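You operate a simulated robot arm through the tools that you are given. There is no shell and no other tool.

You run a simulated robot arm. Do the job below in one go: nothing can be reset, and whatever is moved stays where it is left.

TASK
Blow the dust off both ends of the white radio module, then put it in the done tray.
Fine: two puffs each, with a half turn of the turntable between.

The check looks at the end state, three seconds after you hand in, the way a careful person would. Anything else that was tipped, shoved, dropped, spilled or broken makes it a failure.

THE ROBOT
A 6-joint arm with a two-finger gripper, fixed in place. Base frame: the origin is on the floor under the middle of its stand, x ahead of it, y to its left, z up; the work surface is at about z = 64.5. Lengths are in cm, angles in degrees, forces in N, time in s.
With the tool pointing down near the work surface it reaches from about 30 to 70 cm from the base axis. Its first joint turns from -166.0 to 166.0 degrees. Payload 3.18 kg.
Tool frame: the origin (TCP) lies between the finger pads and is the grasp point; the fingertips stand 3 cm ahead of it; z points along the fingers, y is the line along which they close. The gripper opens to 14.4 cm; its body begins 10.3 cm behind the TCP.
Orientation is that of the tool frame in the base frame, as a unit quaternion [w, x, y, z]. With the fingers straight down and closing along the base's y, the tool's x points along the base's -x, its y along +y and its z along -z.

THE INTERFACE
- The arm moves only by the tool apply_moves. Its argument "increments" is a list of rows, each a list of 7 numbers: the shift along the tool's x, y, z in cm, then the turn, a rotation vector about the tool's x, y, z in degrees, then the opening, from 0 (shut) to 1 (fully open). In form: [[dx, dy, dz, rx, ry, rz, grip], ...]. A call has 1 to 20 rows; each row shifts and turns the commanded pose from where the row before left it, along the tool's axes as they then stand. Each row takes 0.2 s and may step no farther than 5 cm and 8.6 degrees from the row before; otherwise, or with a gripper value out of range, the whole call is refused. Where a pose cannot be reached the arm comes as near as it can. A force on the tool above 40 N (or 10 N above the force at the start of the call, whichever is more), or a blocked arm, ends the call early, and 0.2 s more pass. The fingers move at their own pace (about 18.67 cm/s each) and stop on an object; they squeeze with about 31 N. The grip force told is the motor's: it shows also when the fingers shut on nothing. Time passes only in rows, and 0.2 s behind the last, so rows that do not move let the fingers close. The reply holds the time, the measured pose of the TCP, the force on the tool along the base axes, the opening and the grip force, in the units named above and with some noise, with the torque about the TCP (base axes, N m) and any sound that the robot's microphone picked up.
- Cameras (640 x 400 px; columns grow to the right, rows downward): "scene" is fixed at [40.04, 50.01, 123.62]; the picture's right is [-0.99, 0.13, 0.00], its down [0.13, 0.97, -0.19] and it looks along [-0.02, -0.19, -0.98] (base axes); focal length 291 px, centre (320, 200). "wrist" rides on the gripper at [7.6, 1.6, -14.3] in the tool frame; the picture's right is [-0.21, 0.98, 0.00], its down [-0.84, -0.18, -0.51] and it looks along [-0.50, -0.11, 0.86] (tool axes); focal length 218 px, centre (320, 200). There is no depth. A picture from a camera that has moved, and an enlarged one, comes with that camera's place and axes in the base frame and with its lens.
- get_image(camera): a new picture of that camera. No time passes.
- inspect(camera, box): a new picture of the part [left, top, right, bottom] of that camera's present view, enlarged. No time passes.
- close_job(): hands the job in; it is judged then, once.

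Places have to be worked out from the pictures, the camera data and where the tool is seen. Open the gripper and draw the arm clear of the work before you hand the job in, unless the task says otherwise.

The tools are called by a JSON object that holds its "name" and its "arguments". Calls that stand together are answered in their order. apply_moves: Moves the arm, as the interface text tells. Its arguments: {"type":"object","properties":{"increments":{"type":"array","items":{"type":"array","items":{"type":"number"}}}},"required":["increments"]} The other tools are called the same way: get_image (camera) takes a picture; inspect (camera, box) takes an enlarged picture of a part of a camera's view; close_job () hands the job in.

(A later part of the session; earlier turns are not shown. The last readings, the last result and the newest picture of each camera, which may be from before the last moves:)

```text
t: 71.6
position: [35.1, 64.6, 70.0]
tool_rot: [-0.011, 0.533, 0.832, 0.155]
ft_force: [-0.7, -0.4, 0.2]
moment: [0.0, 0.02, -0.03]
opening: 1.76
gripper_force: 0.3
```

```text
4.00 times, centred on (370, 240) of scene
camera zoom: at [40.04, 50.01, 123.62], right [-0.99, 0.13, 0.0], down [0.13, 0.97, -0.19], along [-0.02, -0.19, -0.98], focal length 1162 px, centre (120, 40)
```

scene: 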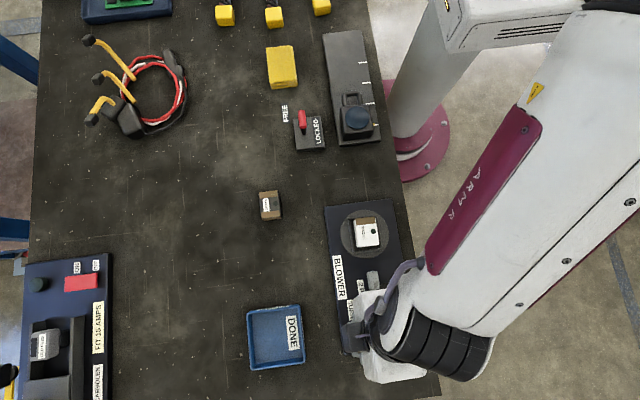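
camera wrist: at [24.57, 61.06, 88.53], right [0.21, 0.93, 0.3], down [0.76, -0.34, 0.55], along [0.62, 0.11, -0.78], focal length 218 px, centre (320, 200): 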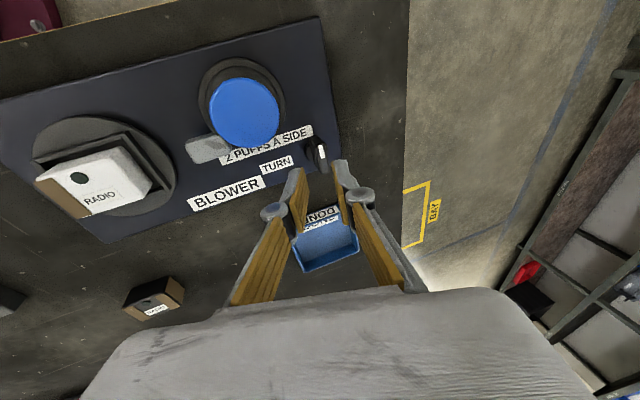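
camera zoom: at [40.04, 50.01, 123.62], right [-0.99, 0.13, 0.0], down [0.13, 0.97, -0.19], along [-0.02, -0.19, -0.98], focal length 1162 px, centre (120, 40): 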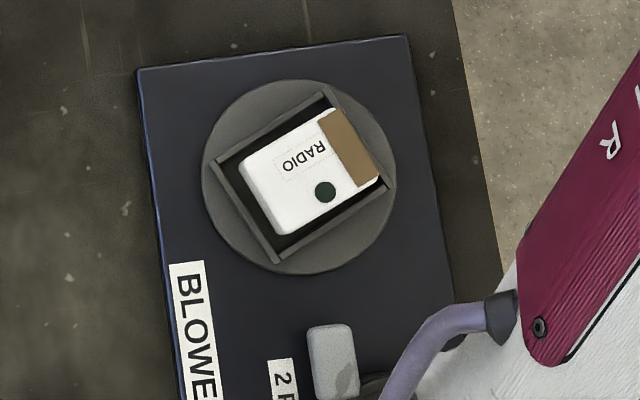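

It's at about 62° and smooth. I'll go another 18° CW, staying clear of the wrist limit.

{"name": "apply_moves", "arguments": {"increments": [[0, 0, 0, 0, 0, 6, 0.12], [0, 0, 0, 0, 0, 6, 0.12], [0, 0, 0, 0, 0, 6, 0.12], [0, 0, 0, 0, 0, 0, 0.12]]}}

{"name": "inspect", "arguments": {"camera": "scene", "box": [310, 190, 430, 290]}}

{"name": "get_image", "arguments": {"camera": "wrist"}}

```text
t: 72.6
position: [35.09, 64.75, 69.99]
tool_rot: [-0.035, 0.656, 0.738, 0.151]
ft_force: [-3.4, -1.7, -1.7]
moment: [-0.02, 0.06, 0.08]
opening: 1.91
gripper_force: 1.8
```

```text
4.00 times, centred on (370, 240) of scene
camera zoom: at [40.04, 50.01, 123.62], right [-0.99, 0.13, 0.0], down [0.13, 0.97, -0.19], along [-0.02, -0.19, -0.98], focal length 1162 px, centre (120, 40)
```

zoom: 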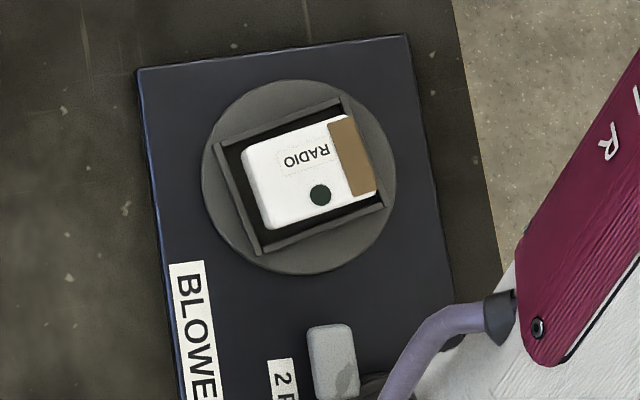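

```text
taken
camera wrist: at [33.54, 68.23, 85.8], right [0.99, -0.11, 0.12], down [-0.14, -0.96, 0.24], along [0.09, -0.25, -0.96], focal length 218 px, centre (320, 200)
```

wrist: 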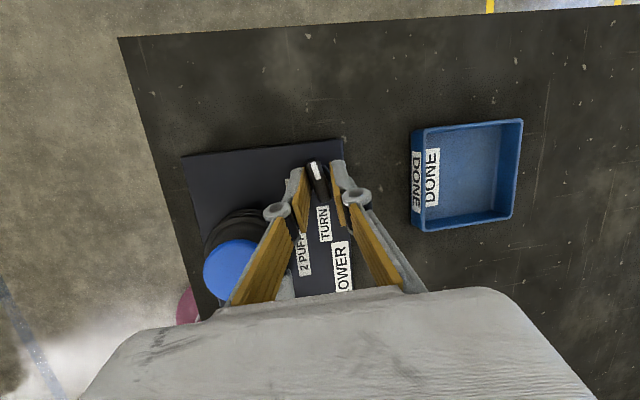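

The turntable is at about 78°. I'll open the fingers, back straight out along the tool axis, swing the wrist 180° to re-grip, and check.

{"name": "apply_moves", "arguments": {"increments": [[0, 0, 0, 0, 0, -3, 0.15], [0, 0, 0, 0, 0, 0, 0.2], [0, 0, -0.8, 0, 0, 0, 0.2], [0, 0, -1.3, 0, 0, 0, 0.2], [0, 0, -1.5, 0, 0, 0, 0.2], [0, 0, -1.5, 0, 0, 0, 0.2], [0, 0, -1.5, 0, 0, 0, 0.2], [0, 0, 0, 0, 0, 0, 0.2]]}}

{"name": "inspect", "arguments": {"camera": "scene", "box": [310, 190, 430, 290]}}

{"name": "get_image", "arguments": {"camera": "wrist"}}

```text
t: 74.4
position: [34.03, 62.84, 76.32]
tool_rot: [-0.032, 0.636, 0.756, 0.153]
ft_force: [0.3, -0.3, 0.1]
moment: [-0.02, 0.01, 0.0]
opening: 2.87
gripper_force: 0.1
```

```text
4.00 times, centred on (370, 240) of scene
camera zoom: at [40.04, 50.01, 123.62], right [-0.99, 0.13, 0.0], down [0.13, 0.97, -0.19], along [-0.02, -0.19, -0.98], focal length 1162 px, centre (120, 40)
```

zoom: 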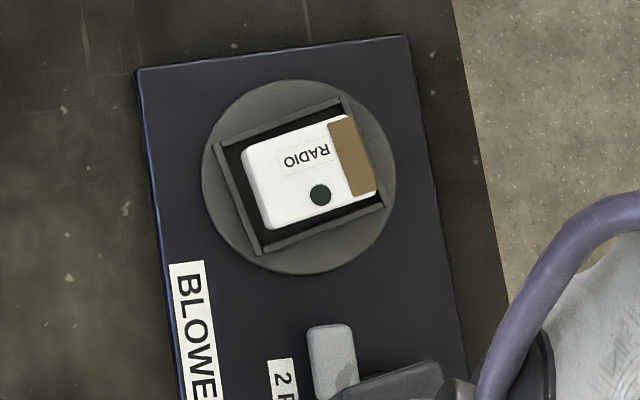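

```text
taken
camera wrist: at [32.09, 66.54, 92.06], right [0.99, -0.06, 0.13], down [-0.09, -0.97, 0.24], along [0.12, -0.25, -0.96], focal length 218 px, centre (320, 200)
```

wrist: 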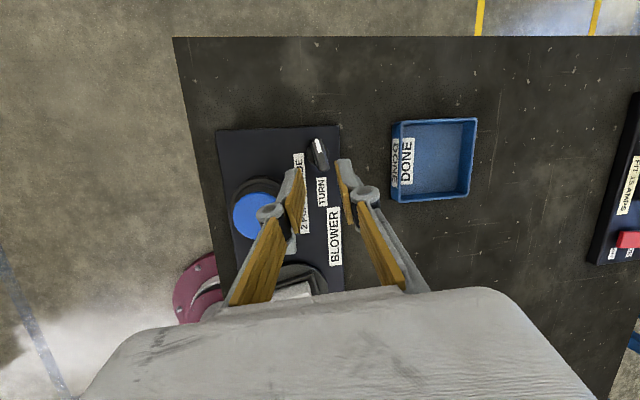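

The turntable stayed at about 78° and the knob bar now points along +y. I'll swing the wrist 180° CCW, the safe direction, in two batches.

{"name": "apply_moves", "arguments": {"increments": [[0, 0, 0, 0, 0, -8, 0.2], [0, 0, 0, 0, 0, -8, 0.2], [0, 0, 0, 0, 0, -8, 0.2], [0, 0, 0, 0, 0, -8, 0.2], [0, 0, 0, 0, 0, -8, 0.2], [0, 0, 0, 0, 0, -8, 0.2], [0, 0, 0, 0, 0, -8, 0.2], [0, 0, 0, 0, 0, -8, 0.2], [0, 0, 0, 0, 0, -8, 0.2], [0, 0, 0, 0, 0, -8, 0.2], [0, 0, 0, 0, 0, -8, 0.2], [0, 0, 0, 0, 0, -8, 0.2]]}}

{"name": "apply_moves", "arguments": {"increments": [[0, 0, 0, 0, 0, -8, 0.2], [0, 0, 0, 0, 0, -8, 0.2], [0, 0, 0, 0, 0, -8, 0.2], [0, 0, 0, 0, 0, -8, 0.2], [0, 0, 0, 0, 0, -8, 0.2]]}}

```text
t: 77.0
position: [33.95, 62.93, 76.26]
tool_rot: [0.092, -0.137, 0.978, 0.126]
ft_force: [0.0, 0.0, 0.0]
moment: [0.01, 0.0, 0.0]
opening: 2.88
gripper_force: 0.0
```

```text
t: 78.2
position: [33.99, 62.95, 76.23]
tool_rot: [0.13, -0.463, 0.873, 0.087]
ft_force: [0.9, 0.8, 0.6]
moment: [0.03, 0.01, -0.01]
opening: 2.88
gripper_force: 0.0
```

The swing is at 136° with the position steady, so I'll complete the remaining 44°.

{"name": "apply_moves", "arguments": {"increments": [[0, 0, 0, 0, 0, -8, 0.2], [0, 0, 0, 0, 0, -8, 0.2], [0, 0, 0, 0, 0, -8, 0.2], [0, 0, 0, 0, 0, -8, 0.2], [0, 0, 0, 0, 0, -8, 0.2], [0, 0, 0, 0, 0, -4, 0.2], [0, 0, 0, 0, 0, 0, 0.2]]}}

{"name": "get_image", "arguments": {"camera": "wrist"}}

{"name": "inspect", "arguments": {"camera": "wrist", "box": [250, 110, 390, 220]}}

```text
t: 79.8
position: [33.92, 62.86, 76.24]
tool_rot: [-0.154, 0.756, -0.636, -0.033]
ft_force: [-0.5, -0.3, 0.9]
moment: [0.01, 0.03, -0.03]
opening: 2.86
gripper_force: 0.1
```

```text
taken
camera wrist: at [31.84, 51.45, 87.7], right [-0.99, 0.06, -0.14], down [-0.06, 0.69, 0.72], along [0.13, 0.72, -0.68], focal length 218 px, centre (320, 200)
```

wrist: 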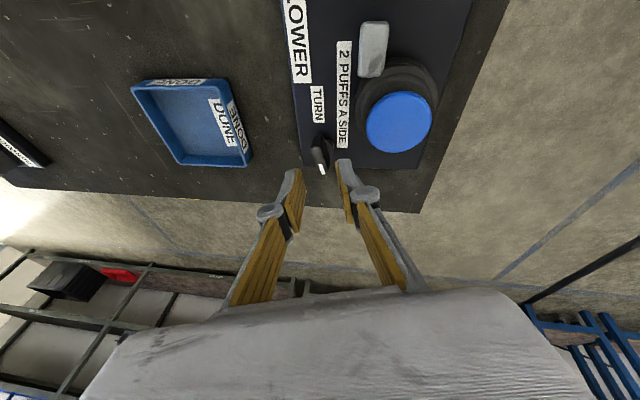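

```text
3.64 times, centred on (320, 165) of wrist
camera zoom: at [31.84, 51.45, 87.7], right [-0.99, 0.06, -0.14], down [-0.06, 0.69, 0.72], along [0.13, 0.72, -0.68], focal length 794 px, centre (320, 327)
```

zoom: 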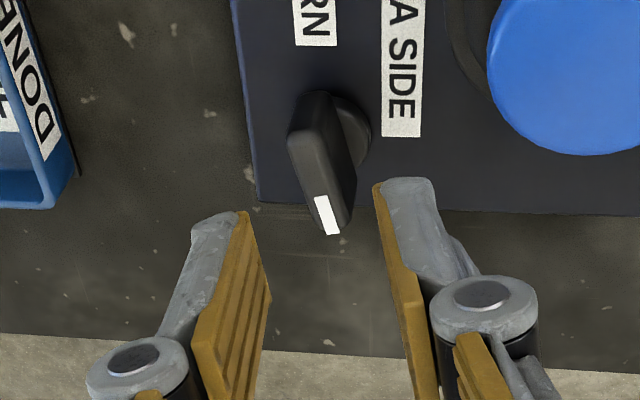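

The wrist is now swung to yaw ≈ 281° with the bar between the finger lines. I'll correct about 0.25 cm in x and advance 4.5 cm, then inspect.

{"name": "apply_moves", "arguments": {"increments": [[0, -0.25, 0.05, 0, 0, 0, 0.2], [0, 0, 1.5, 0, 0, 0, 0.2], [0, 0, 1.5, 0, 0, 0, 0.2], [0, 0, 1.3, 0, 0, 0, 0.2], [0, 0, 0, 0, 0, 0, 0.2]]}}

{"name": "inspect", "arguments": {"camera": "wrist", "box": [250, 110, 390, 220]}}

```text
t: 81.0
position: [34.93, 63.96, 72.34]
tool_rot: [-0.153, 0.755, -0.636, -0.032]
ft_force: [0.1, 0.9, 0.1]
moment: [0.01, 0.01, -0.02]
opening: 2.86
gripper_force: 0.0
```

```text
3.64 times, centred on (320, 165) of wrist
camera zoom: at [32.73, 52.62, 83.61], right [-0.99, 0.06, -0.14], down [-0.06, 0.69, 0.72], along [0.13, 0.72, -0.68], focal length 794 px, centre (320, 327)
```

zoom: 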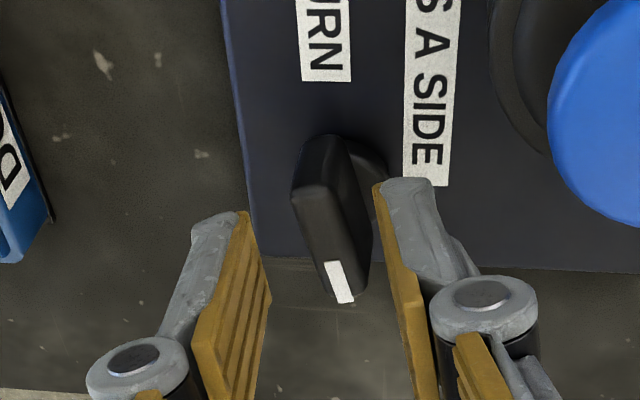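

The bar lies between the fingers with margin. I'll make a small correction of -0.15 in x and advance the last 2.3 cm in steps.

{"name": "apply_moves", "arguments": {"increments": [[0, 0.15, 0, 0, 0, 0, 0.2], [0, 0, 0.6, 0, 0, 0, 0.2], [0, 0, 0.6, 0, 0, 0, 0.2], [0, 0, 0.6, 0, 0, 0, 0.2], [0, 0, 0.4, 0, 0, 0, 0.2], [0, 0, 0, 0, 0, 0, 0.2]]}}

{"name": "inspect", "arguments": {"camera": "wrist", "box": [250, 110, 390, 220]}}

```text
t: 82.4
position: [35.09, 64.58, 70.18]
tool_rot: [-0.153, 0.756, -0.636, -0.033]
ft_force: [0.1, 0.3, -0.5]
moment: [0.0, 0.0, 0.02]
opening: 2.89
gripper_force: 0.1
```

```text
3.64 times, centred on (320, 165) of wrist
camera zoom: at [32.99, 53.18, 81.58], right [-0.99, 0.06, -0.14], down [-0.06, 0.69, 0.72], along [0.13, 0.72, -0.68], focal length 794 px, centre (320, 327)
```

zoom: 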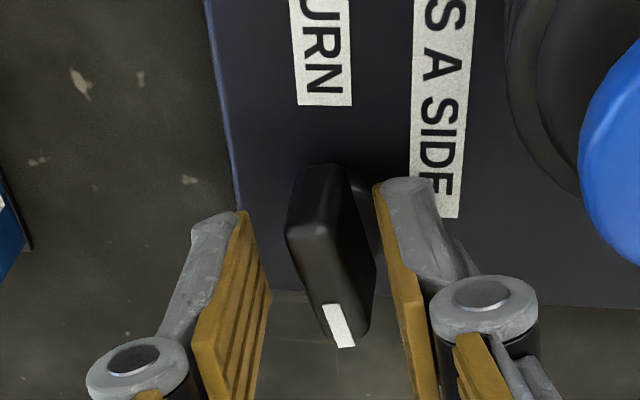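

The fingers straddle the bar again. I'll close to the loose wrench gap and turn CW 36°, watching the turntable.

{"name": "apply_moves", "arguments": {"increments": [[0, 0, 0, 0, 0, 0, 0.12], [0, 0, 0, 0, 0, 0, 0.12], [0, 0, 0, 0, 0, 6, 0.12], [0, 0, 0, 0, 0, 6, 0.12], [0, 0, 0, 0, 0, 6, 0.12], [0, 0, 0, 0, 0, 6, 0.12], [0, 0, 0, 0, 0, 6, 0.12], [0, 0, 0, 0, 0, 6, 0.12], [0, 0, 0, 0, 0, 0, 0.12]]}}

{"name": "inspect", "arguments": {"camera": "scene", "box": [310, 190, 430, 290]}}

{"name": "inspect", "arguments": {"camera": "wrist", "box": [250, 110, 390, 220]}}

```text
t: 84.4
position: [35.15, 64.64, 70.26]
tool_rot: [0.135, -0.52, 0.84, 0.078]
ft_force: [-1.7, 0.6, 0.1]
moment: [-0.04, 0.06, 0.06]
opening: 1.89
gripper_force: 1.2
```

```text
4.00 times, centred on (370, 240) of scene
camera zoom: at [40.04, 50.01, 123.62], right [-0.99, 0.13, 0.0], down [0.13, 0.97, -0.19], along [-0.02, -0.19, -0.98], focal length 1162 px, centre (120, 40)
```

zoom: 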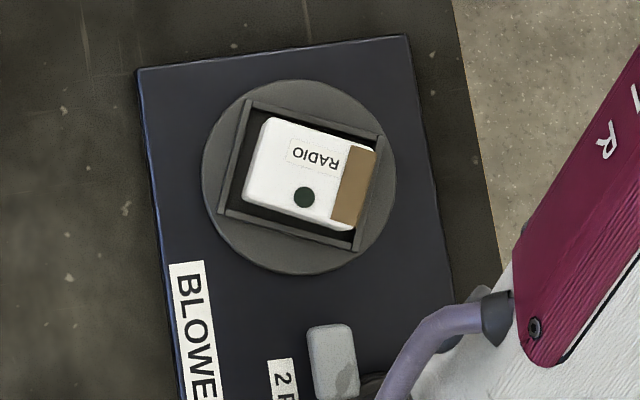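

```text
3.64 times, centred on (320, 165) of wrist
camera zoom: at [28.45, 54.97, 81.4], right [-0.79, 0.61, 0.05], down [0.44, 0.5, 0.74], along [0.43, 0.61, -0.67], focal length 794 px, centre (320, 327)
```

zoom: 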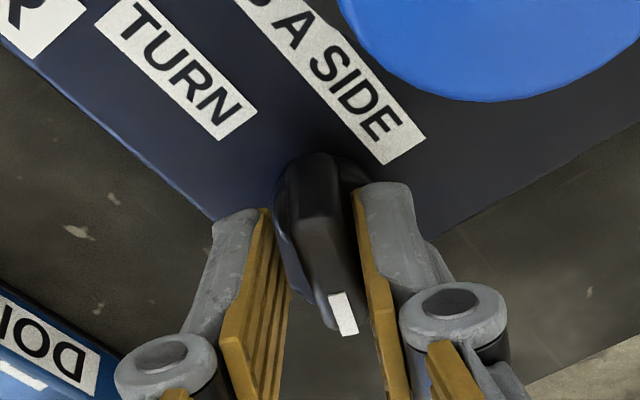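

The turntable is at about 113°. I'll continue another 36° CW.

{"name": "apply_moves", "arguments": {"increments": [[0, 0, 0, 0, 0, 6, 0.12], [0, 0, 0, 0, 0, 6, 0.12], [0, 0, 0, 0, 0, 6, 0.12], [0, 0, 0, 0, 0, 6, 0.12], [0, 0, 0, 0, 0, 6, 0.12], [0, 0, 0, 0, 0, 6, 0.12], [0, 0, 0, 0, 0, 0, 0.12]]}}

{"name": "inspect", "arguments": {"camera": "scene", "box": [310, 190, 430, 290]}}

{"name": "inspect", "arguments": {"camera": "wrist", "box": [250, 110, 390, 220]}}

```text
t: 86.0
position: [35.2, 64.67, 70.15]
tool_rot: [0.104, -0.237, 0.959, 0.116]
ft_force: [-1.1, 4.0, -1.2]
moment: [0.03, 0.0, 0.05]
opening: 1.93
gripper_force: 1.5
```

```text
4.00 times, centred on (370, 240) of scene
camera zoom: at [40.04, 50.01, 123.62], right [-0.99, 0.13, 0.0], down [0.13, 0.97, -0.19], along [-0.02, -0.19, -0.98], focal length 1162 px, centre (120, 40)
```

zoom: 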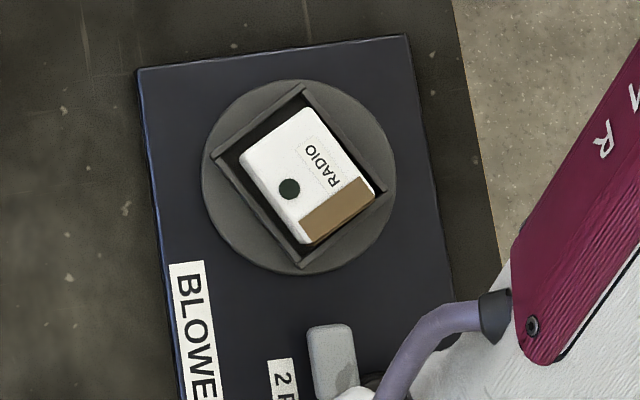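

```text
3.64 times, centred on (320, 165) of wrist
camera zoom: at [25.71, 58.85, 81.99], right [-0.29, 0.93, 0.22], down [0.74, 0.07, 0.67], along [0.61, 0.36, -0.71], focal length 794 px, centre (320, 327)
```

zoom: 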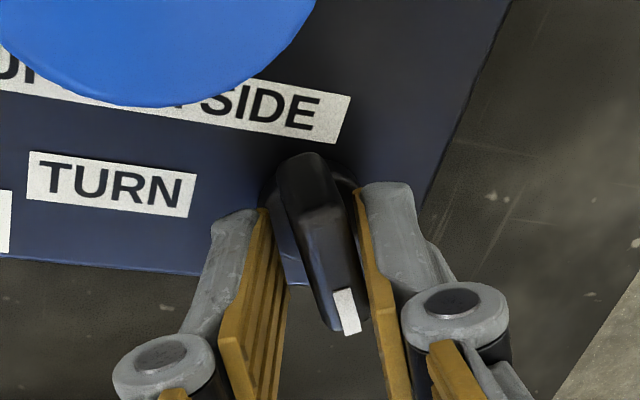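

The turntable is at about 150°. I'll turn the last 30° in smaller steps, watching for the end stop.

{"name": "apply_moves", "arguments": {"increments": [[0, 0, 0, 0, 0, 6, 0.12], [0, 0, 0, 0, 0, 6, 0.12], [0, 0, 0, 0, 0, 6, 0.12], [0, 0, 0, 0, 0, 6, 0.12], [0, 0, 0, 0, 0, 4, 0.12], [0, 0, 0, 0, 0, 0, 0.12]]}}

{"name": "inspect", "arguments": {"camera": "scene", "box": [310, 190, 430, 290]}}

{"name": "inspect", "arguments": {"camera": "wrist", "box": [250, 110, 390, 220]}}

```text
t: 87.4
position: [35.23, 64.61, 70.11]
tool_rot: [0.073, 0.002, 0.988, 0.138]
ft_force: [1.0, 1.9, 0.3]
moment: [0.01, -0.06, 0.01]
opening: 1.85
gripper_force: 1.5
```

```text
4.00 times, centred on (370, 240) of scene
camera zoom: at [40.04, 50.01, 123.62], right [-0.99, 0.13, 0.0], down [0.13, 0.97, -0.19], along [-0.02, -0.19, -0.98], focal length 1162 px, centre (120, 40)
```

zoom: 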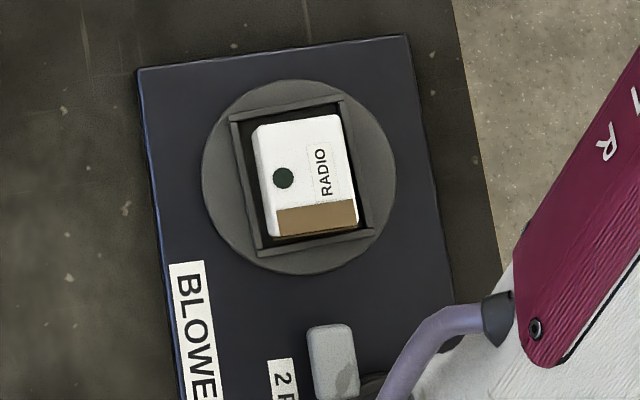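

```text
3.64 times, centred on (320, 165) of wrist
camera zoom: at [25.47, 62.54, 82.98], right [0.19, 0.94, 0.3], down [0.76, -0.33, 0.56], along [0.62, 0.12, -0.78], focal length 794 px, centre (320, 327)
```

zoom: 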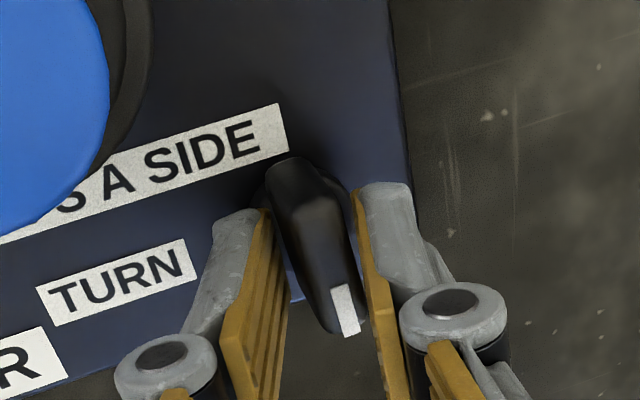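

The half turn is within about 3°. I'll add 5° more to bring it to 180° or the stop.

{"name": "apply_moves", "arguments": {"increments": [[0, 0, 0, 0, 0, 3, 0.12], [0, 0, 0, 0, 0, 2.5, 0.12], [0, 0, 0, 0, 0, 0, 0.12]]}}

{"name": "inspect", "arguments": {"camera": "scene", "box": [310, 190, 430, 290]}}

```text
t: 88.2
position: [35.22, 64.65, 70.04]
tool_rot: [0.067, 0.049, 0.987, 0.141]
ft_force: [-0.6, 3.7, 1.8]
moment: [0.05, -0.01, 0.13]
opening: 1.99
gripper_force: 2.2
```

```text
4.00 times, centred on (370, 240) of scene
camera zoom: at [40.04, 50.01, 123.62], right [-0.99, 0.13, 0.0], down [0.13, 0.97, -0.19], along [-0.02, -0.19, -0.98], focal length 1162 px, centre (120, 40)
```

zoom: 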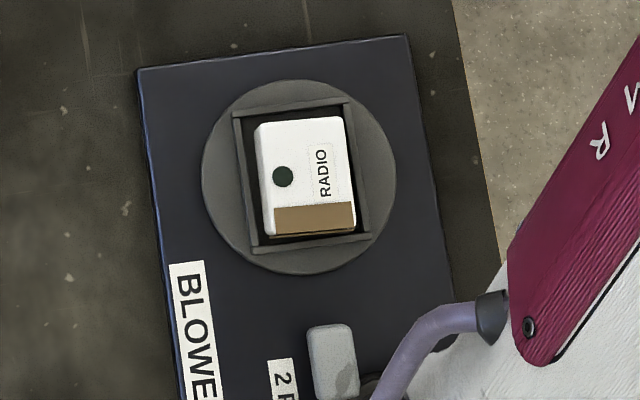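

The nest frame now matches its original alignment with the dusty end toward the nozzle, and the knob torque is rising at the end of travel, so the half turn is complete. I'll relax the wrench, open, and back out along the tool axis.

{"name": "apply_moves", "arguments": {"increments": [[0, 0, 0, 0, 0, -3, 0.15], [0, 0, 0, 0, 0, 0, 0.2], [0, 0, -0.8, 0, 0, 0, 0.2], [0, 0, -1.3, 0, 0, 0, 0.2], [0, 0, -1.5, 0, 0, 0, 0.2], [0, 0, -2.0, 0, 0, 0, 0.2], [0, 0, -2.0, 0, 0, 0, 0.2], [0, 0, -2.0, 0, 0, 0, 0.2], [0, 0, 0, 0, 0, 0, 0.2]]}}

{"name": "inspect", "arguments": {"camera": "scene", "box": [310, 190, 430, 290]}}

{"name": "get_image", "arguments": {"camera": "wrist"}}

```text
t: 90.2
position: [33.7, 62.19, 79.12]
tool_rot: [0.071, 0.024, 0.988, 0.138]
ft_force: [0.2, 1.6, 0.7]
moment: [0.0, -0.01, 0.0]
opening: 2.9
gripper_force: 0.1
```

```text
4.00 times, centred on (370, 240) of scene
camera zoom: at [40.04, 50.01, 123.62], right [-0.99, 0.13, 0.0], down [0.13, 0.97, -0.19], along [-0.02, -0.19, -0.98], focal length 1162 px, centre (120, 40)
```

zoom: 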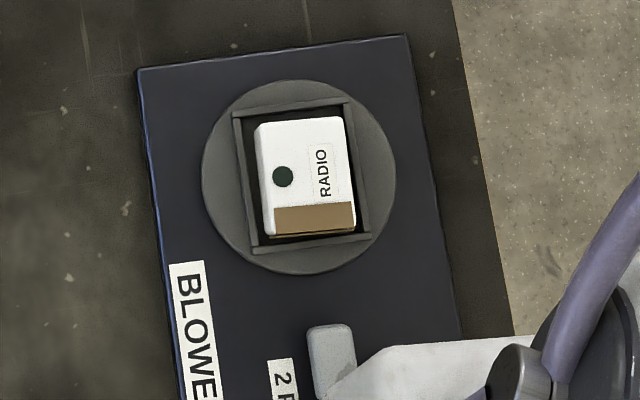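

```text
taken
camera wrist: at [24.11, 60.34, 92.18], right [0.23, 0.93, 0.3], down [0.75, -0.37, 0.54], along [0.61, 0.1, -0.78], focal length 218 px, centre (320, 200)
```

wrist: 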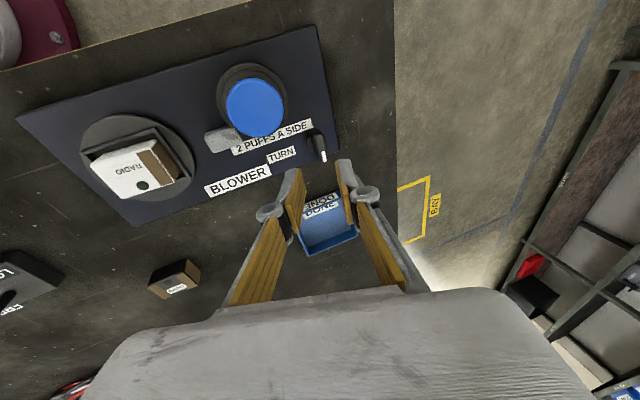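

The turntable holds at 180°. I'll return above the blue cap, bring the tool back to vertical and close the fingers.

{"name": "apply_moves", "arguments": {"increments": [[2.45, -1.1, -0.66, 0, 0, 0, 0.1], [2.45, -1.1, -0.66, 0, 0, 0, 0], [0, 0, 0, 5.36, 2.59, 0, 0], [0, 0, 0, 5.36, 2.59, 0, 0], [0, 0, 0, 5.36, 2.59, 0, 0], [0, 0, 0, 0, 0, 0, 0]]}}

{"name": "get_image", "arguments": {"camera": "wrist"}}

{"name": "inspect", "arguments": {"camera": "wrist", "box": [240, 80, 400, 220]}}

```text
t: 91.6
position: [28.66, 59.86, 79.27]
tool_rot: [-0.001, 0.024, 1.0, 0.0]
ft_force: [0.9, 0.3, -0.6]
moment: [-0.03, -0.02, 0.01]
opening: 0.0
gripper_force: 30.7
```

```text
taken
camera wrist: at [21.12, 61.8, 93.53], right [0.25, 0.97, 0.0], down [0.83, -0.22, 0.51], along [0.49, -0.13, -0.86], focal length 218 px, centre (320, 200)
```

wrist: 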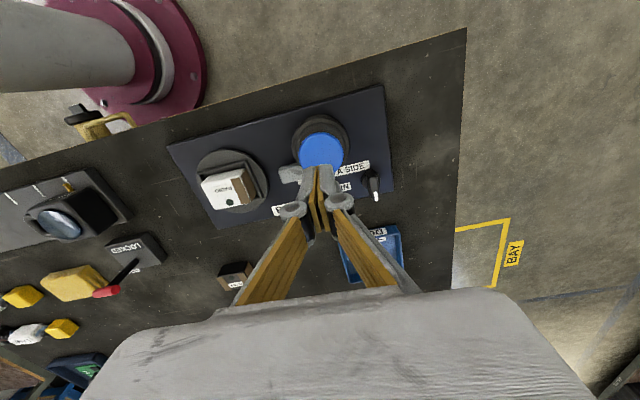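

```text
2.86 times, centred on (320, 150) of wrist
camera zoom: at [21.12, 61.8, 93.53], right [0.25, 0.97, 0.0], down [0.83, -0.22, 0.51], along [0.49, -0.13, -0.86], focal length 624 px, centre (320, 343)
```

zoom: 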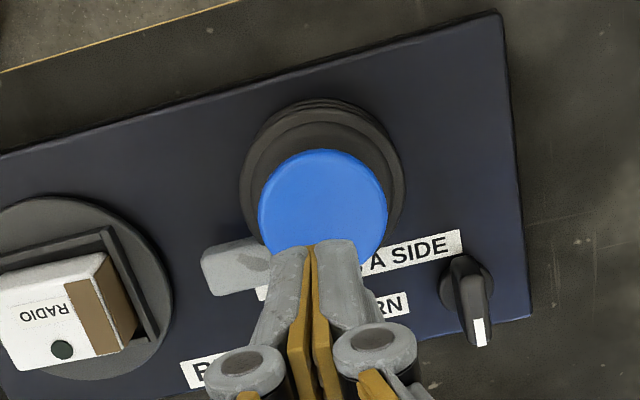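

The closed tips are centred over the cap at (28.66, 59.86). I'll press for the first puff on the second end, down to TCP z ≈ 73.0.

{"name": "apply_moves", "arguments": {"increments": [[0, 0, 1.7, 0, 0, 0, 0], [0, 0, 1.7, 0, 0, 0, 0], [0, 0, 1.4, 0, 0, 0, 0], [0, 0, 0.4, 0, 0, 0, 0], [0, 0, 0.4, 0, 0, 0, 0], [0, 0, 0.35, 0, 0, 0, 0], [0, 0, 0.3, 0, 0, 0, 0], [0, 0, 0, 0, 0, 0, 0]]}}

{"name": "inspect", "arguments": {"camera": "scene", "box": [310, 190, 430, 290]}}

```text
t: 93.4
position: [28.77, 59.88, 72.96]
tool_rot: [0.0, 0.023, 1.0, 0.001]
ft_force: [0.8, 1.5, 4.8]
moment: [0.02, -0.02, -0.02]
opening: 0.61
gripper_force: 31.0
heard: click
```

```text
4.00 times, centred on (370, 240) of scene
camera zoom: at [40.04, 50.01, 123.62], right [-0.99, 0.13, 0.0], down [0.13, 0.97, -0.19], along [-0.02, -0.19, -0.98], focal length 1162 px, centre (120, 40)
```

zoom: 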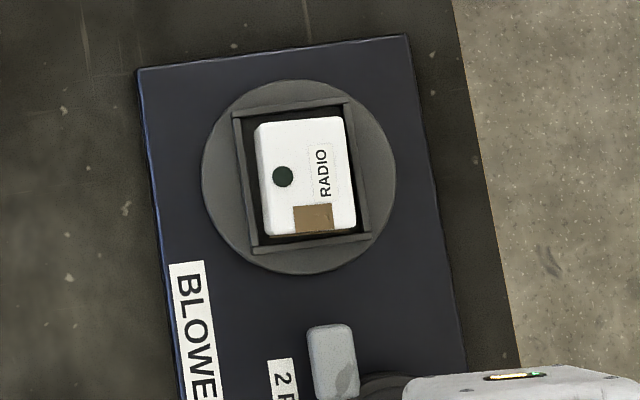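

The click was heard and half the dust on this end is gone. I'll release fully, pause, then press the second time.

{"name": "apply_moves", "arguments": {"increments": [[0, 0, -0.5, 0, 0, 0, 0], [0, 0, -0.6, 0, 0, 0, 0], [0, 0, -0.5, 0, 0, 0, 0], [0, 0, 0, 0, 0, 0, 0], [0, 0, 0, 0, 0, 0, 0]]}}

{"name": "apply_moves", "arguments": {"increments": [[0, 0, 0.5, 0, 0, 0, 0], [0, 0, 0.45, 0, 0, 0, 0], [0, 0, 0.35, 0, 0, 0, 0], [0, 0, 0.3, 0, 0, 0, 0], [0, 0, 0, 0, 0, 0, 0]]}}

{"name": "inspect", "arguments": {"camera": "scene", "box": [310, 190, 430, 290]}}

```text
t: 94.6
position: [28.6, 59.86, 74.63]
tool_rot: [-0.001, 0.023, 1.0, 0.001]
ft_force: [-0.3, 0.1, 0.3]
moment: [0.03, 0.05, -0.03]
opening: 0.0
gripper_force: 30.5
```

```text
t: 95.8
position: [28.71, 59.94, 72.89]
tool_rot: [0.0, 0.024, 1.0, 0.002]
ft_force: [-2.5, 1.5, 4.2]
moment: [0.04, 0.08, -0.03]
opening: 0.61
gripper_force: 30.9
heard: click
```

```text
4.00 times, centred on (370, 240) of scene
camera zoom: at [40.04, 50.01, 123.62], right [-0.99, 0.13, 0.0], down [0.13, 0.97, -0.19], along [-0.02, -0.19, -0.98], focal length 1162 px, centre (120, 40)
```

zoom: 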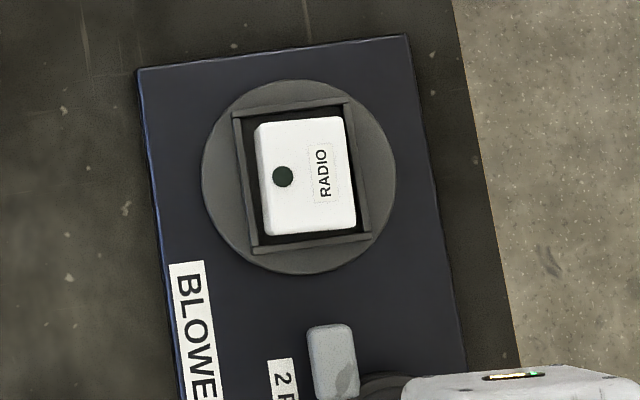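

Both ends are now clean with exactly two puffs each. I'll rise off the cap and swing the wrist 90° CCW, so the fingers again close along x with the wrist well inside its range.

{"name": "apply_moves", "arguments": {"increments": [[0, 0, -0.6, 0, 0, 0, 0], [0, 0, -1.2, 0, 0, 0, 0], [0, 0, -2.0, 0, 0, 0, 0], [0, 0, -2.0, 0, 0, 0, 0], [0, 0, -2.0, 0, 0, 0, 0], [0, -3.5, -1.0, 0, 0, 0, 0.2], [0, -3.5, 0, 0, 0, 0, 0.3], [0, -3.0, 0, 0, 0, 0, 0.4], [0, 0, 0, 0, 0, 0, 0.4]]}}

{"name": "apply_moves", "arguments": {"increments": [[0, 0, 0, 0, 0, -8, 0.4], [0, 0, 0, 0, 0, -8, 0.4], [0, 0, 0, 0, 0, -8, 0.4], [0, 0, 0, 0, 0, -8, 0.4], [0, 0, 0, 0, 0, -8, 0.4], [0, 0, 0, 0, 0, -8, 0.4], [0, 0, 0, 0, 0, -8, 0.4], [0, 0, 0, 0, 0, -8, 0.4], [0, 0, 0, 0, 0, -8, 0.4], [0, 0, 0, 0, 0, -8, 0.4], [0, 0, 0, 0, 0, -8, 0.4], [0, 0, 0, 0, 0, -3.7, 0.4], [0, 0, 0, 0, 0, 0, 0.4]]}}

{"name": "get_image", "arguments": {"camera": "wrist"}}

{"name": "get_image", "arguments": {"camera": "scene"}}

```text
t: 97.8
position: [28.2, 49.92, 81.52]
tool_rot: [0.001, 0.024, 1.0, 0.001]
ft_force: [-0.6, 0.5, 0.1]
moment: [0.01, -0.04, 0.02]
opening: 5.74
gripper_force: 0.0
```

```text
t: 100.6
position: [28.21, 49.91, 81.87]
tool_rot: [0.001, -0.702, 0.712, 0.001]
ft_force: [-1.0, 0.3, 0.0]
moment: [0.01, 0.04, -0.02]
opening: 5.76
gripper_force: 0.1
```

```text
taken
camera wrist: at [26.48, 42.23, 96.02], right [-0.97, 0.22, 0.0], down [0.19, 0.84, 0.51], along [0.11, 0.5, -0.86], focal length 218 px, centre (320, 200)
```

wrist: 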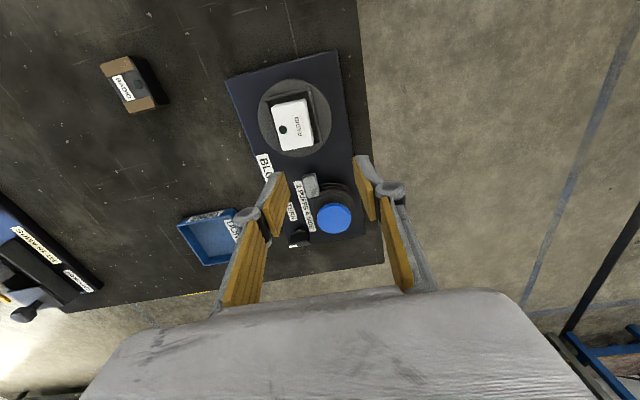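

```text
taken
```

scene: 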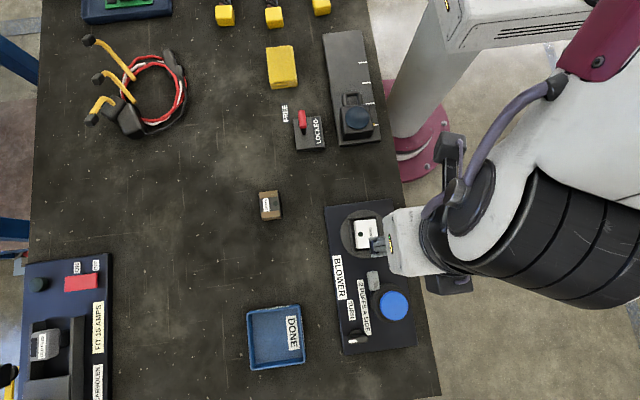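

All is in order. Before gripping the module, I'll test whether the arm can reach the tray with a leaned tool, so I'll lean 25° outward and yaw the lean toward the tray's direction.

{"name": "apply_moves", "arguments": {"increments": [[0, 0, 0, 0, -8.33, 0, 0.4], [0, 0, 0, 0, -8.33, 0, 0.4], [0, 0, 0, 0, -8.33, 0, 0.4], [0, 0, 0, 3.25, 0, 6.98, 0.4], [0, 0, 0, 3.25, 0, 6.98, 0.4], [0, 0, 0, 3.25, 0, 6.98, 0.4], [0, 0, 0, 3.25, 0, 6.98, 0.4], [0, 0, 0, 3.25, 0, 6.98, 0.4], [0, 0, 0, 0, 0, 0, 0.4]]}}

```text
t: 102.6
position: [28.13, 49.84, 81.56]
tool_rot: [0.195, -0.449, 0.866, 0.103]
ft_force: [-0.4, 0.2, 0.3]
moment: [0.01, 0.01, 0.01]
opening: 5.75
gripper_force: 0.1
out of reach, approached as far as the arm can: row 7
```

The lean is set at about 25° toward azimuth 55°. I'll move part-way toward the tray at a safe height to test the reach.

{"name": "apply_moves", "arguments": {"increments": [[-2.756, -1.82, 1.86, 0, 0, 0, 0.4], [-2.756, -1.82, 1.86, 0, 0, 0, 0.4], [-2.756, -1.82, 1.86, 0, 0, 0, 0.4], [-2.756, -1.82, 1.86, 0, 0, 0, 0.4], [-2.756, -1.82, 1.86, 0, 0, 0, 0.4], [0, 0, 0, 0, 0, 0, 0.4]]}}

```text
t: 104.0
position: [40.93, 57.26, 81.62]
tool_rot: [0.26, -0.453, 0.84, 0.146]
ft_force: [0.1, 0.2, -0.3]
moment: [-0.01, 0.02, -0.02]
opening: 5.77
gripper_force: 0.0
out of reach, approached as far as the arm can: row 3, 4, 5
```

The arm can't go there in this wrist configuration: it's near alignment with the forearm, and it stopped at (40.9, 57.3, 81.6). The lean I used at first, toward +y, worked well, so I'll back out of this pose carefully.

{"name": "apply_moves", "arguments": {"increments": [[1.5, 0.3, -1.0, 0, 5, 0, 0.4], [1.5, 0.3, -1.0, 0, 5, 0, 0.4], [0, 0, 0, 0, 0, 0, 0.4]]}}

{"name": "get_image", "arguments": {"camera": "scene"}}

```text
t: 104.8
position: [39.41, 57.32, 81.91]
tool_rot: [0.233, -0.461, 0.842, 0.152]
ft_force: [0.2, -0.5, 0.1]
moment: [-0.01, 0.03, -0.02]
opening: 5.76
gripper_force: 0.1
out of reach, approached as far as the arm can: row 1, 2
```

```text
taken
```

scene: 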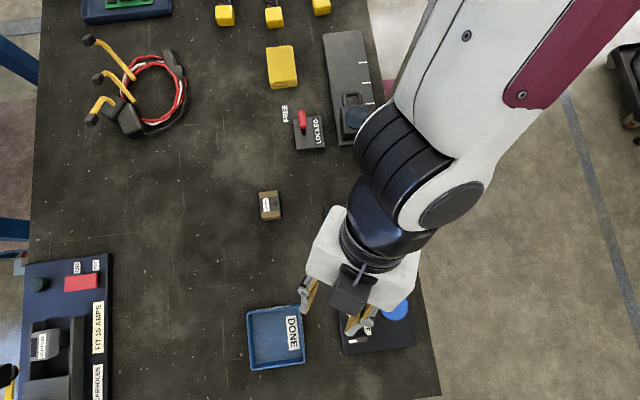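

The reply still shows a limit. I'll try rotating the lean back toward +y about the vertical, retracing how I got here.

{"name": "apply_moves", "arguments": {"increments": [[0, 0, 0, -4.0, 0.3, -6.3, 0.4], [0, 0, 0, -4.0, 0.3, -6.3, 0.4], [0, 0, 0, 0, 0, 0, 0.4]]}}

```text
t: 105.6
position: [39.35, 57.14, 81.83]
tool_rot: [0.212, -0.567, 0.775, 0.182]
ft_force: [0.4, 0.6, -0.1]
moment: [0.01, -0.01, -0.01]
opening: 5.77
gripper_force: 0.0
```

That freed it: the lean direction is back to 77° with no limit flagged. I'll rotate one more step, then draw back toward (31, 48) while keeping this orientation.

{"name": "apply_moves", "arguments": {"increments": [[0, 0, 0, -4.0, 0.3, -6.3, 0.4], [0, 0, 0, -4.0, 0.3, -6.3, 0.4], [0, 0, 0, 0, 0, 0, 0.4]]}}

```text
t: 106.4
position: [39.25, 57.39, 81.74]
tool_rot: [0.188, -0.662, 0.695, 0.207]
ft_force: [-0.3, -0.2, -0.4]
moment: [0.02, 0.02, 0.0]
opening: 5.77
gripper_force: 0.1
```

Now the tool leans 32° toward +y and is free. I'll test reaching toward the tray in this orientation, a small step at a time and still high above everything.

{"name": "apply_moves", "arguments": {"increments": [[-0.6, -2.98, 1.13, 0, 0, 0, 0.4], [-0.6, -2.98, 1.13, 0, 0, 0, 0.4], [0, 0, 0, 0, 0, 0, 0.4]]}}

```text
t: 107.2
position: [45.14, 59.49, 80.5]
tool_rot: [0.187, -0.663, 0.695, 0.208]
ft_force: [-0.2, 0.8, 0.2]
moment: [0.0, 0.0, -0.01]
opening: 5.75
gripper_force: 0.1
```

That worked, with TCP at (45.1, 59.5, 80.5). I'll continue to directly above the tray at z ≈ 77.

{"name": "apply_moves", "arguments": {"increments": [[-0.04, -2.6, 1.98, 0, 0, 0, 0.4], [-0.04, -2.6, 1.98, 0, 0, 0, 0.4], [0, 0, 0, 0, 0, 0, 0.4]]}}

{"name": "get_image", "arguments": {"camera": "wrist"}}

{"name": "get_image", "arguments": {"camera": "scene"}}

```text
t: 108.0
position: [50.06, 61.2, 76.81]
tool_rot: [0.187, -0.663, 0.695, 0.208]
ft_force: [0.0, -0.7, -0.1]
moment: [0.01, 0.03, 0.0]
opening: 5.78
gripper_force: 0.0
```

```text
taken
camera wrist: at [48.23, 47.09, 84.81], right [-0.97, 0.21, 0.15], down [0.23, 0.43, 0.87], along [0.12, 0.88, -0.47], focal length 218 px, centre (320, 200)
```

wrist: 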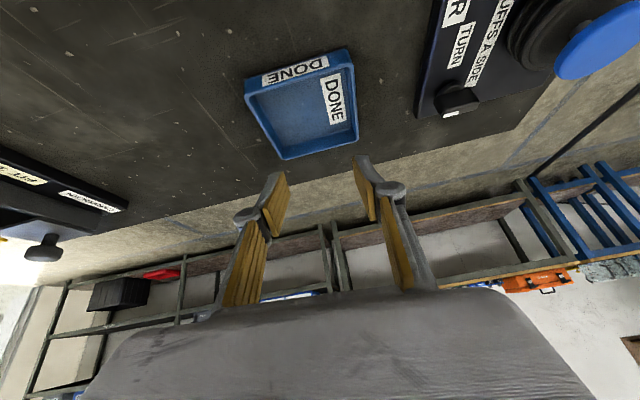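

```text
taken
```

scene: 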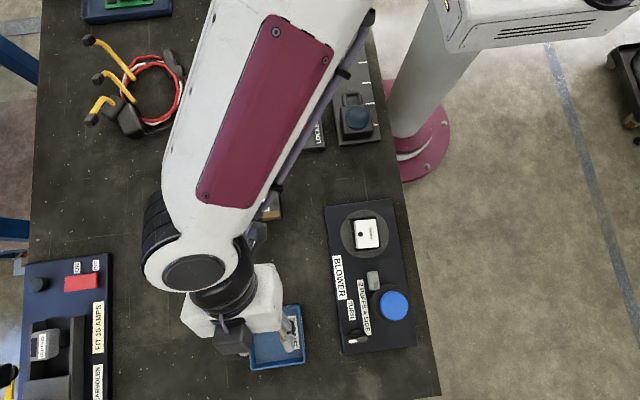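

The tray is reachable in this orientation. I'll lower to z ≈ 72, with the tips still about 2.5 cm above the rim, to test low reach.

{"name": "apply_moves", "arguments": {"increments": [[1.285, -0.093, 2.02, 0, 0, 0, 0.4], [1.285, -0.093, 2.02, 0, 0, 0, 0.4], [0, 0, 0, 0, 0, 0, 0.4]]}}

{"name": "get_image", "arguments": {"camera": "wrist"}}

```text
t: 108.8
position: [50.1, 61.26, 71.96]
tool_rot: [0.188, -0.662, 0.695, 0.208]
ft_force: [0.5, -0.3, -0.4]
moment: [0.0, -0.02, 0.0]
opening: 5.78
gripper_force: 0.1
```

```text
taken
camera wrist: at [48.25, 47.27, 79.93], right [-0.97, 0.21, 0.15], down [0.23, 0.43, 0.87], along [0.12, 0.88, -0.47], focal length 218 px, centre (320, 200)
```

wrist: 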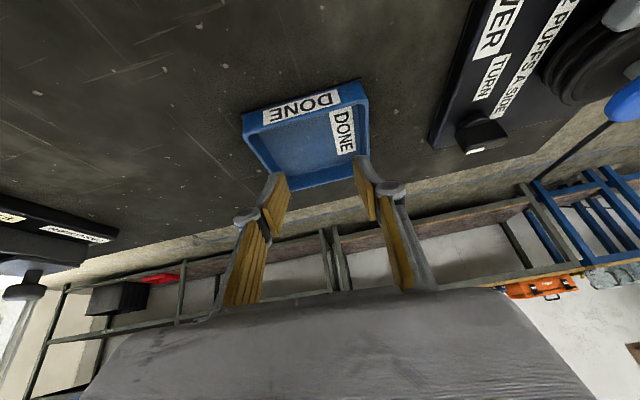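

Low reach is good too. I'll enlarge the tray here to get its rim height and inner extents.

{"name": "inspect", "arguments": {"camera": "wrist", "box": [230, 70, 390, 200]}}

```text
3.08 times, centred on (310, 135) of wrist
camera zoom: at [48.25, 47.27, 79.93], right [-0.97, 0.21, 0.15], down [0.23, 0.43, 0.87], along [0.12, 0.88, -0.47], focal length 672 px, centre (351, 400)
```

zoom: 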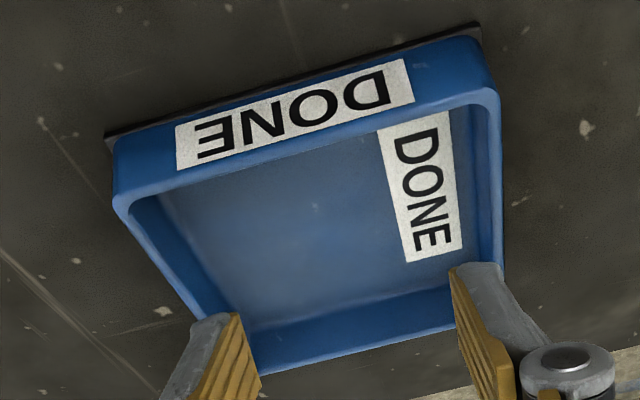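

The rim is at z ≈ 66.85 and the tray interior is about x 45.9–54.5, y 59.4–67.6. I'll check whether a smaller lean, which grips better, still reaches here by reducing it in 4° steps.

{"name": "apply_moves", "arguments": {"increments": [[0, 0, 0, 0, 4, 0, 0.4], [0, 0, 0, 0, 0, 0, 0.4]]}}

{"name": "apply_moves", "arguments": {"increments": [[0, 0, 0, 0, 4, 0, 0.4], [0, 0, 0, 0, 0, 0, 0.4]]}}

```text
t: 109.4
position: [50.19, 61.34, 71.85]
tool_rot: [0.162, -0.669, 0.702, 0.184]
ft_force: [0.2, -1.0, 0.0]
moment: [0.03, -0.01, 0.01]
opening: 5.77
gripper_force: 0.0
```

```text
t: 110.0
position: [50.12, 61.32, 72.0]
tool_rot: [0.139, -0.675, 0.706, 0.161]
ft_force: [-1.3, 0.0, 0.6]
moment: [-0.01, 0.0, -0.03]
opening: 5.77
gripper_force: 0.1
```

It's still fine at about 24.5°, so I'll try one more step.

{"name": "apply_moves", "arguments": {"increments": [[0, 0, 0, 0, 4, 0, 0.4], [0, 0, 0, 0, 0, 0, 0.4]]}}

```text
t: 110.6
position: [50.25, 61.31, 71.9]
tool_rot: [0.114, -0.681, 0.71, 0.137]
ft_force: [-0.4, 0.0, 0.1]
moment: [0.0, -0.03, -0.02]
opening: 5.75
gripper_force: 0.1
```

Good at 20.5° lean as well. I'll test the intended placement spot, slightly further and lower, with the tips still above the rim.

{"name": "apply_moves", "arguments": {"increments": [[-0.774, 0, 1.356, 0, 0, 0, 0.4], [0, 0, 0, 0, 0, 0, 0.4]]}}

{"name": "get_image", "arguments": {"camera": "wrist"}}

```text
t: 111.2
position: [50.1, 62.55, 70.95]
tool_rot: [0.114, -0.681, 0.71, 0.137]
ft_force: [-0.6, 0.4, -0.1]
moment: [-0.01, 0.01, 0.0]
opening: 5.77
gripper_force: 0.1
```

```text
taken
camera wrist: at [48.49, 50.44, 81.77], right [-0.97, 0.23, 0.11], down [0.23, 0.6, 0.76], along [0.11, 0.76, -0.64], focal length 218 px, centre (320, 200)
```

wrist: 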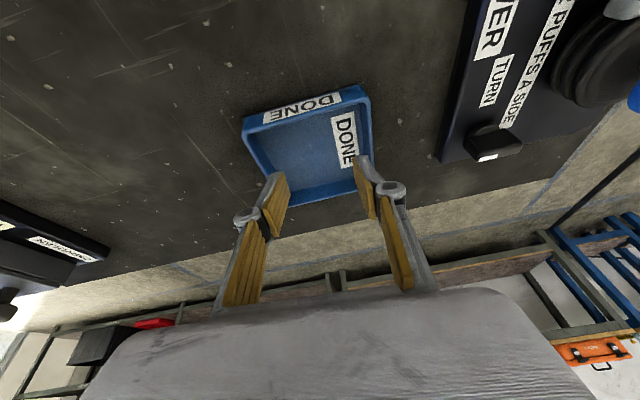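

The placement spot is reachable. I'll keep this 20.5° lean for the pick as well, and now travel back over the nest by a safe path.

{"name": "apply_moves", "arguments": {"increments": [[1.0, 2.06, -2.77, 0, 0, 0, 0.4], [1.0, 2.06, -2.77, 0, 0, 0, 0.4], [1.0, 2.06, -2.77, 0, 0, 0, 0.4], [2.13, 2.53, -1.11, 0, 0, 0, 0.4], [2.13, 2.53, -1.11, 0, 0, 0, 0.4], [0, 0, 0, 0, 0, 0, 0.4]]}}

```text
t: 112.6
position: [39.03, 52.68, 78.66]
tool_rot: [0.114, -0.681, 0.71, 0.138]
ft_force: [-0.7, -0.3, 0.3]
moment: [-0.02, 0.01, -0.01]
opening: 5.77
gripper_force: 0.1
```

The move was clean. I'll continue over the nest and trim the tool's yaw and roll to match it.

{"name": "apply_moves", "arguments": {"increments": [[2.32, 2.58, -0.9, 0, 0, 0, 0.4], [2.32, 2.58, -0.9, 0, 0, 0, 0.4], [2.32, 2.58, -0.9, 0, 0, 0, 0.4], [0, 0, 0, 1.76, 0, -1.71, 0.4], [0, 0, 0, 0, 0, 0, 0.4]]}}

{"name": "get_image", "arguments": {"camera": "wrist"}}

{"name": "get_image", "arguments": {"camera": "scene"}}

```text
t: 113.8
position: [30.98, 45.36, 79.26]
tool_rot: [0.126, -0.69, 0.702, 0.125]
ft_force: [0.2, -0.3, -0.8]
moment: [0.01, -0.02, -0.02]
opening: 5.75
gripper_force: 0.0
```

```text
taken
camera wrist: at [29.2, 33.17, 89.82], right [-0.97, 0.21, 0.07], down [0.19, 0.61, 0.77], along [0.12, 0.76, -0.63], focal length 218 px, centre (320, 200)
```

wrist: 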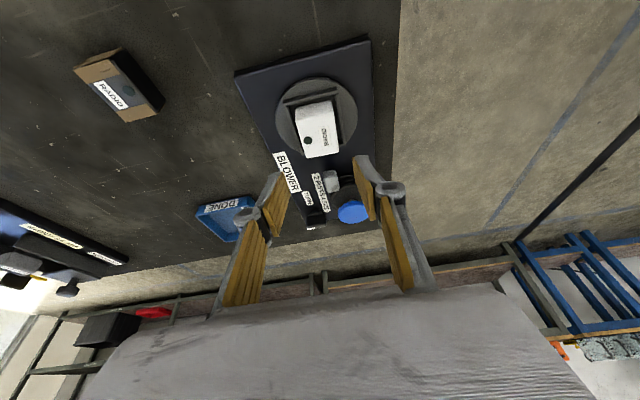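

```text
taken
```

scene: 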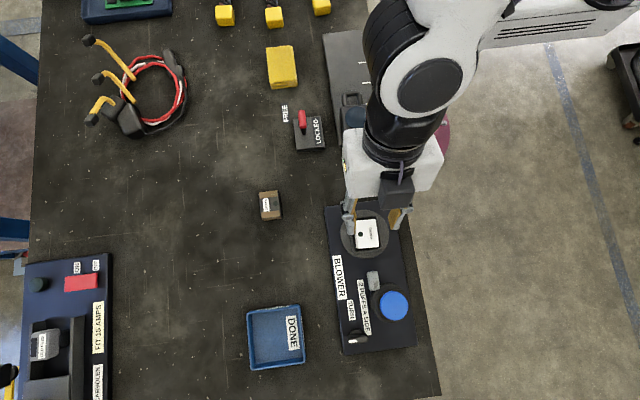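

The orientation is right. I'll enlarge the module and nest to fix the pick point.

{"name": "inspect", "arguments": {"camera": "wrist", "box": [260, 70, 380, 170]}}

{"name": "inspect", "arguments": {"camera": "scene", "box": [320, 190, 420, 270]}}

```text
4.00 times, centred on (320, 120) of wrist
camera zoom: at [29.2, 33.17, 89.82], right [-0.97, 0.21, 0.07], down [0.19, 0.61, 0.77], along [0.12, 0.76, -0.63], focal length 873 px, centre (320, 520)
```

zoom: 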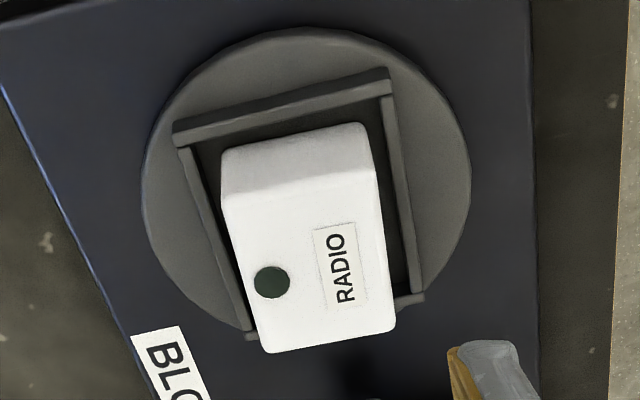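

```text
5.00 times, centred on (370, 230) of scene
camera zoom: at [40.04, 50.01, 123.62], right [-0.99, 0.13, 0.0], down [0.13, 0.97, -0.19], along [-0.02, -0.19, -0.98], focal length 1453 px, centre (70, 50)
```

zoom: 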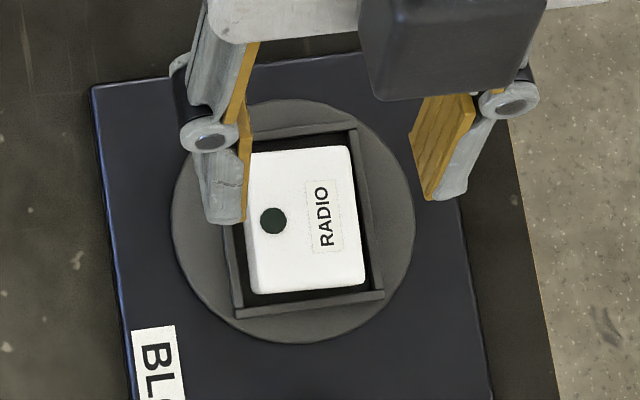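

The module top centre is at (30.87, 47.0), yaw about -3.4°, width 3.9. I'll trim the yaw by -2.4° and descend to just above it with the fingers 5.8 cm open.

{"name": "apply_moves", "arguments": {"increments": [[0.393, 0.042, 1.903, 0, 0, 0, 0.4], [0, 0, 0, 0.84, 0, 2.25, 0.4], [0.393, 0.042, 1.903, 0, 0, 0, 0.4], [0.393, 0.042, 1.903, 0, 0, 0, 0.4], [0, 0, 0, 0, 0, 0, 0.4]]}}

{"name": "get_image", "arguments": {"camera": "wrist"}}

{"name": "inspect", "arguments": {"camera": "wrist", "box": [240, 90, 400, 220]}}

{"name": "inspect", "arguments": {"camera": "scene", "box": [320, 190, 420, 270]}}

```text
t: 115.0
position: [31.05, 46.35, 73.22]
tool_rot: [0.128, -0.674, 0.717, 0.122]
ft_force: [0.2, -0.5, 0.1]
moment: [0.0, -0.03, -0.02]
opening: 5.77
gripper_force: 0.1
```

```text
taken
camera wrist: at [28.64, 34.17, 84.02], right [-0.96, 0.25, 0.07], down [0.22, 0.6, 0.77], along [0.15, 0.76, -0.63], focal length 218 px, centre (320, 200)
```

wrist: 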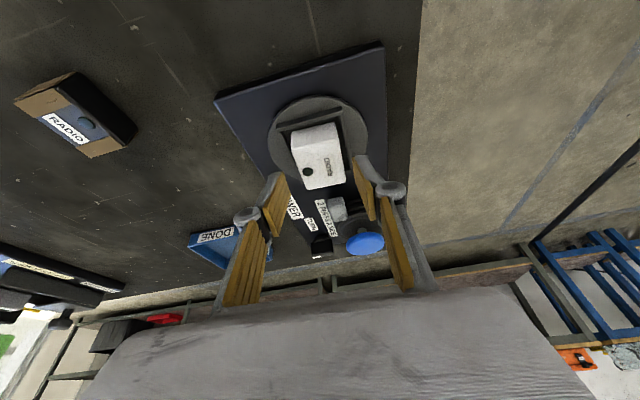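

```text
3.08 times, centred on (320, 155) of wrist
camera zoom: at [28.64, 34.17, 84.02], right [-0.96, 0.25, 0.07], down [0.22, 0.6, 0.77], along [0.15, 0.76, -0.63], focal length 672 px, centre (320, 338)
```

zoom: 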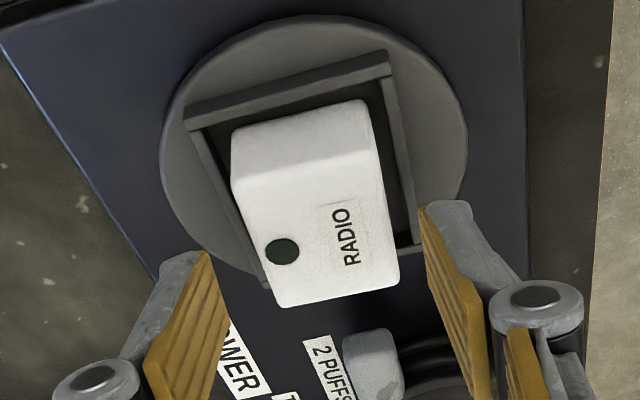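

```text
5.00 times, centred on (370, 230) of scene
camera zoom: at [40.04, 50.01, 123.62], right [-0.99, 0.13, 0.0], down [0.13, 0.97, -0.19], along [-0.02, -0.19, -0.98], focal length 1453 px, centre (70, 50)
```

zoom: 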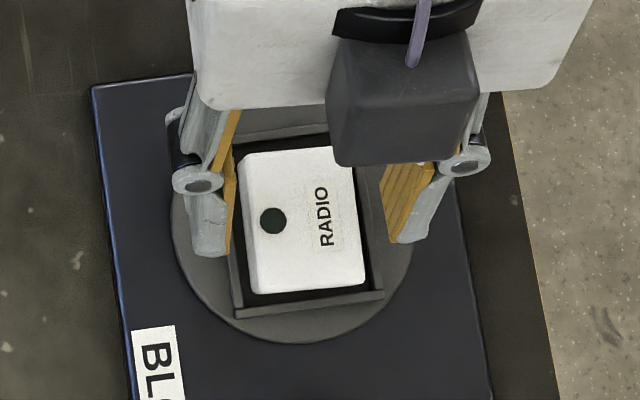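

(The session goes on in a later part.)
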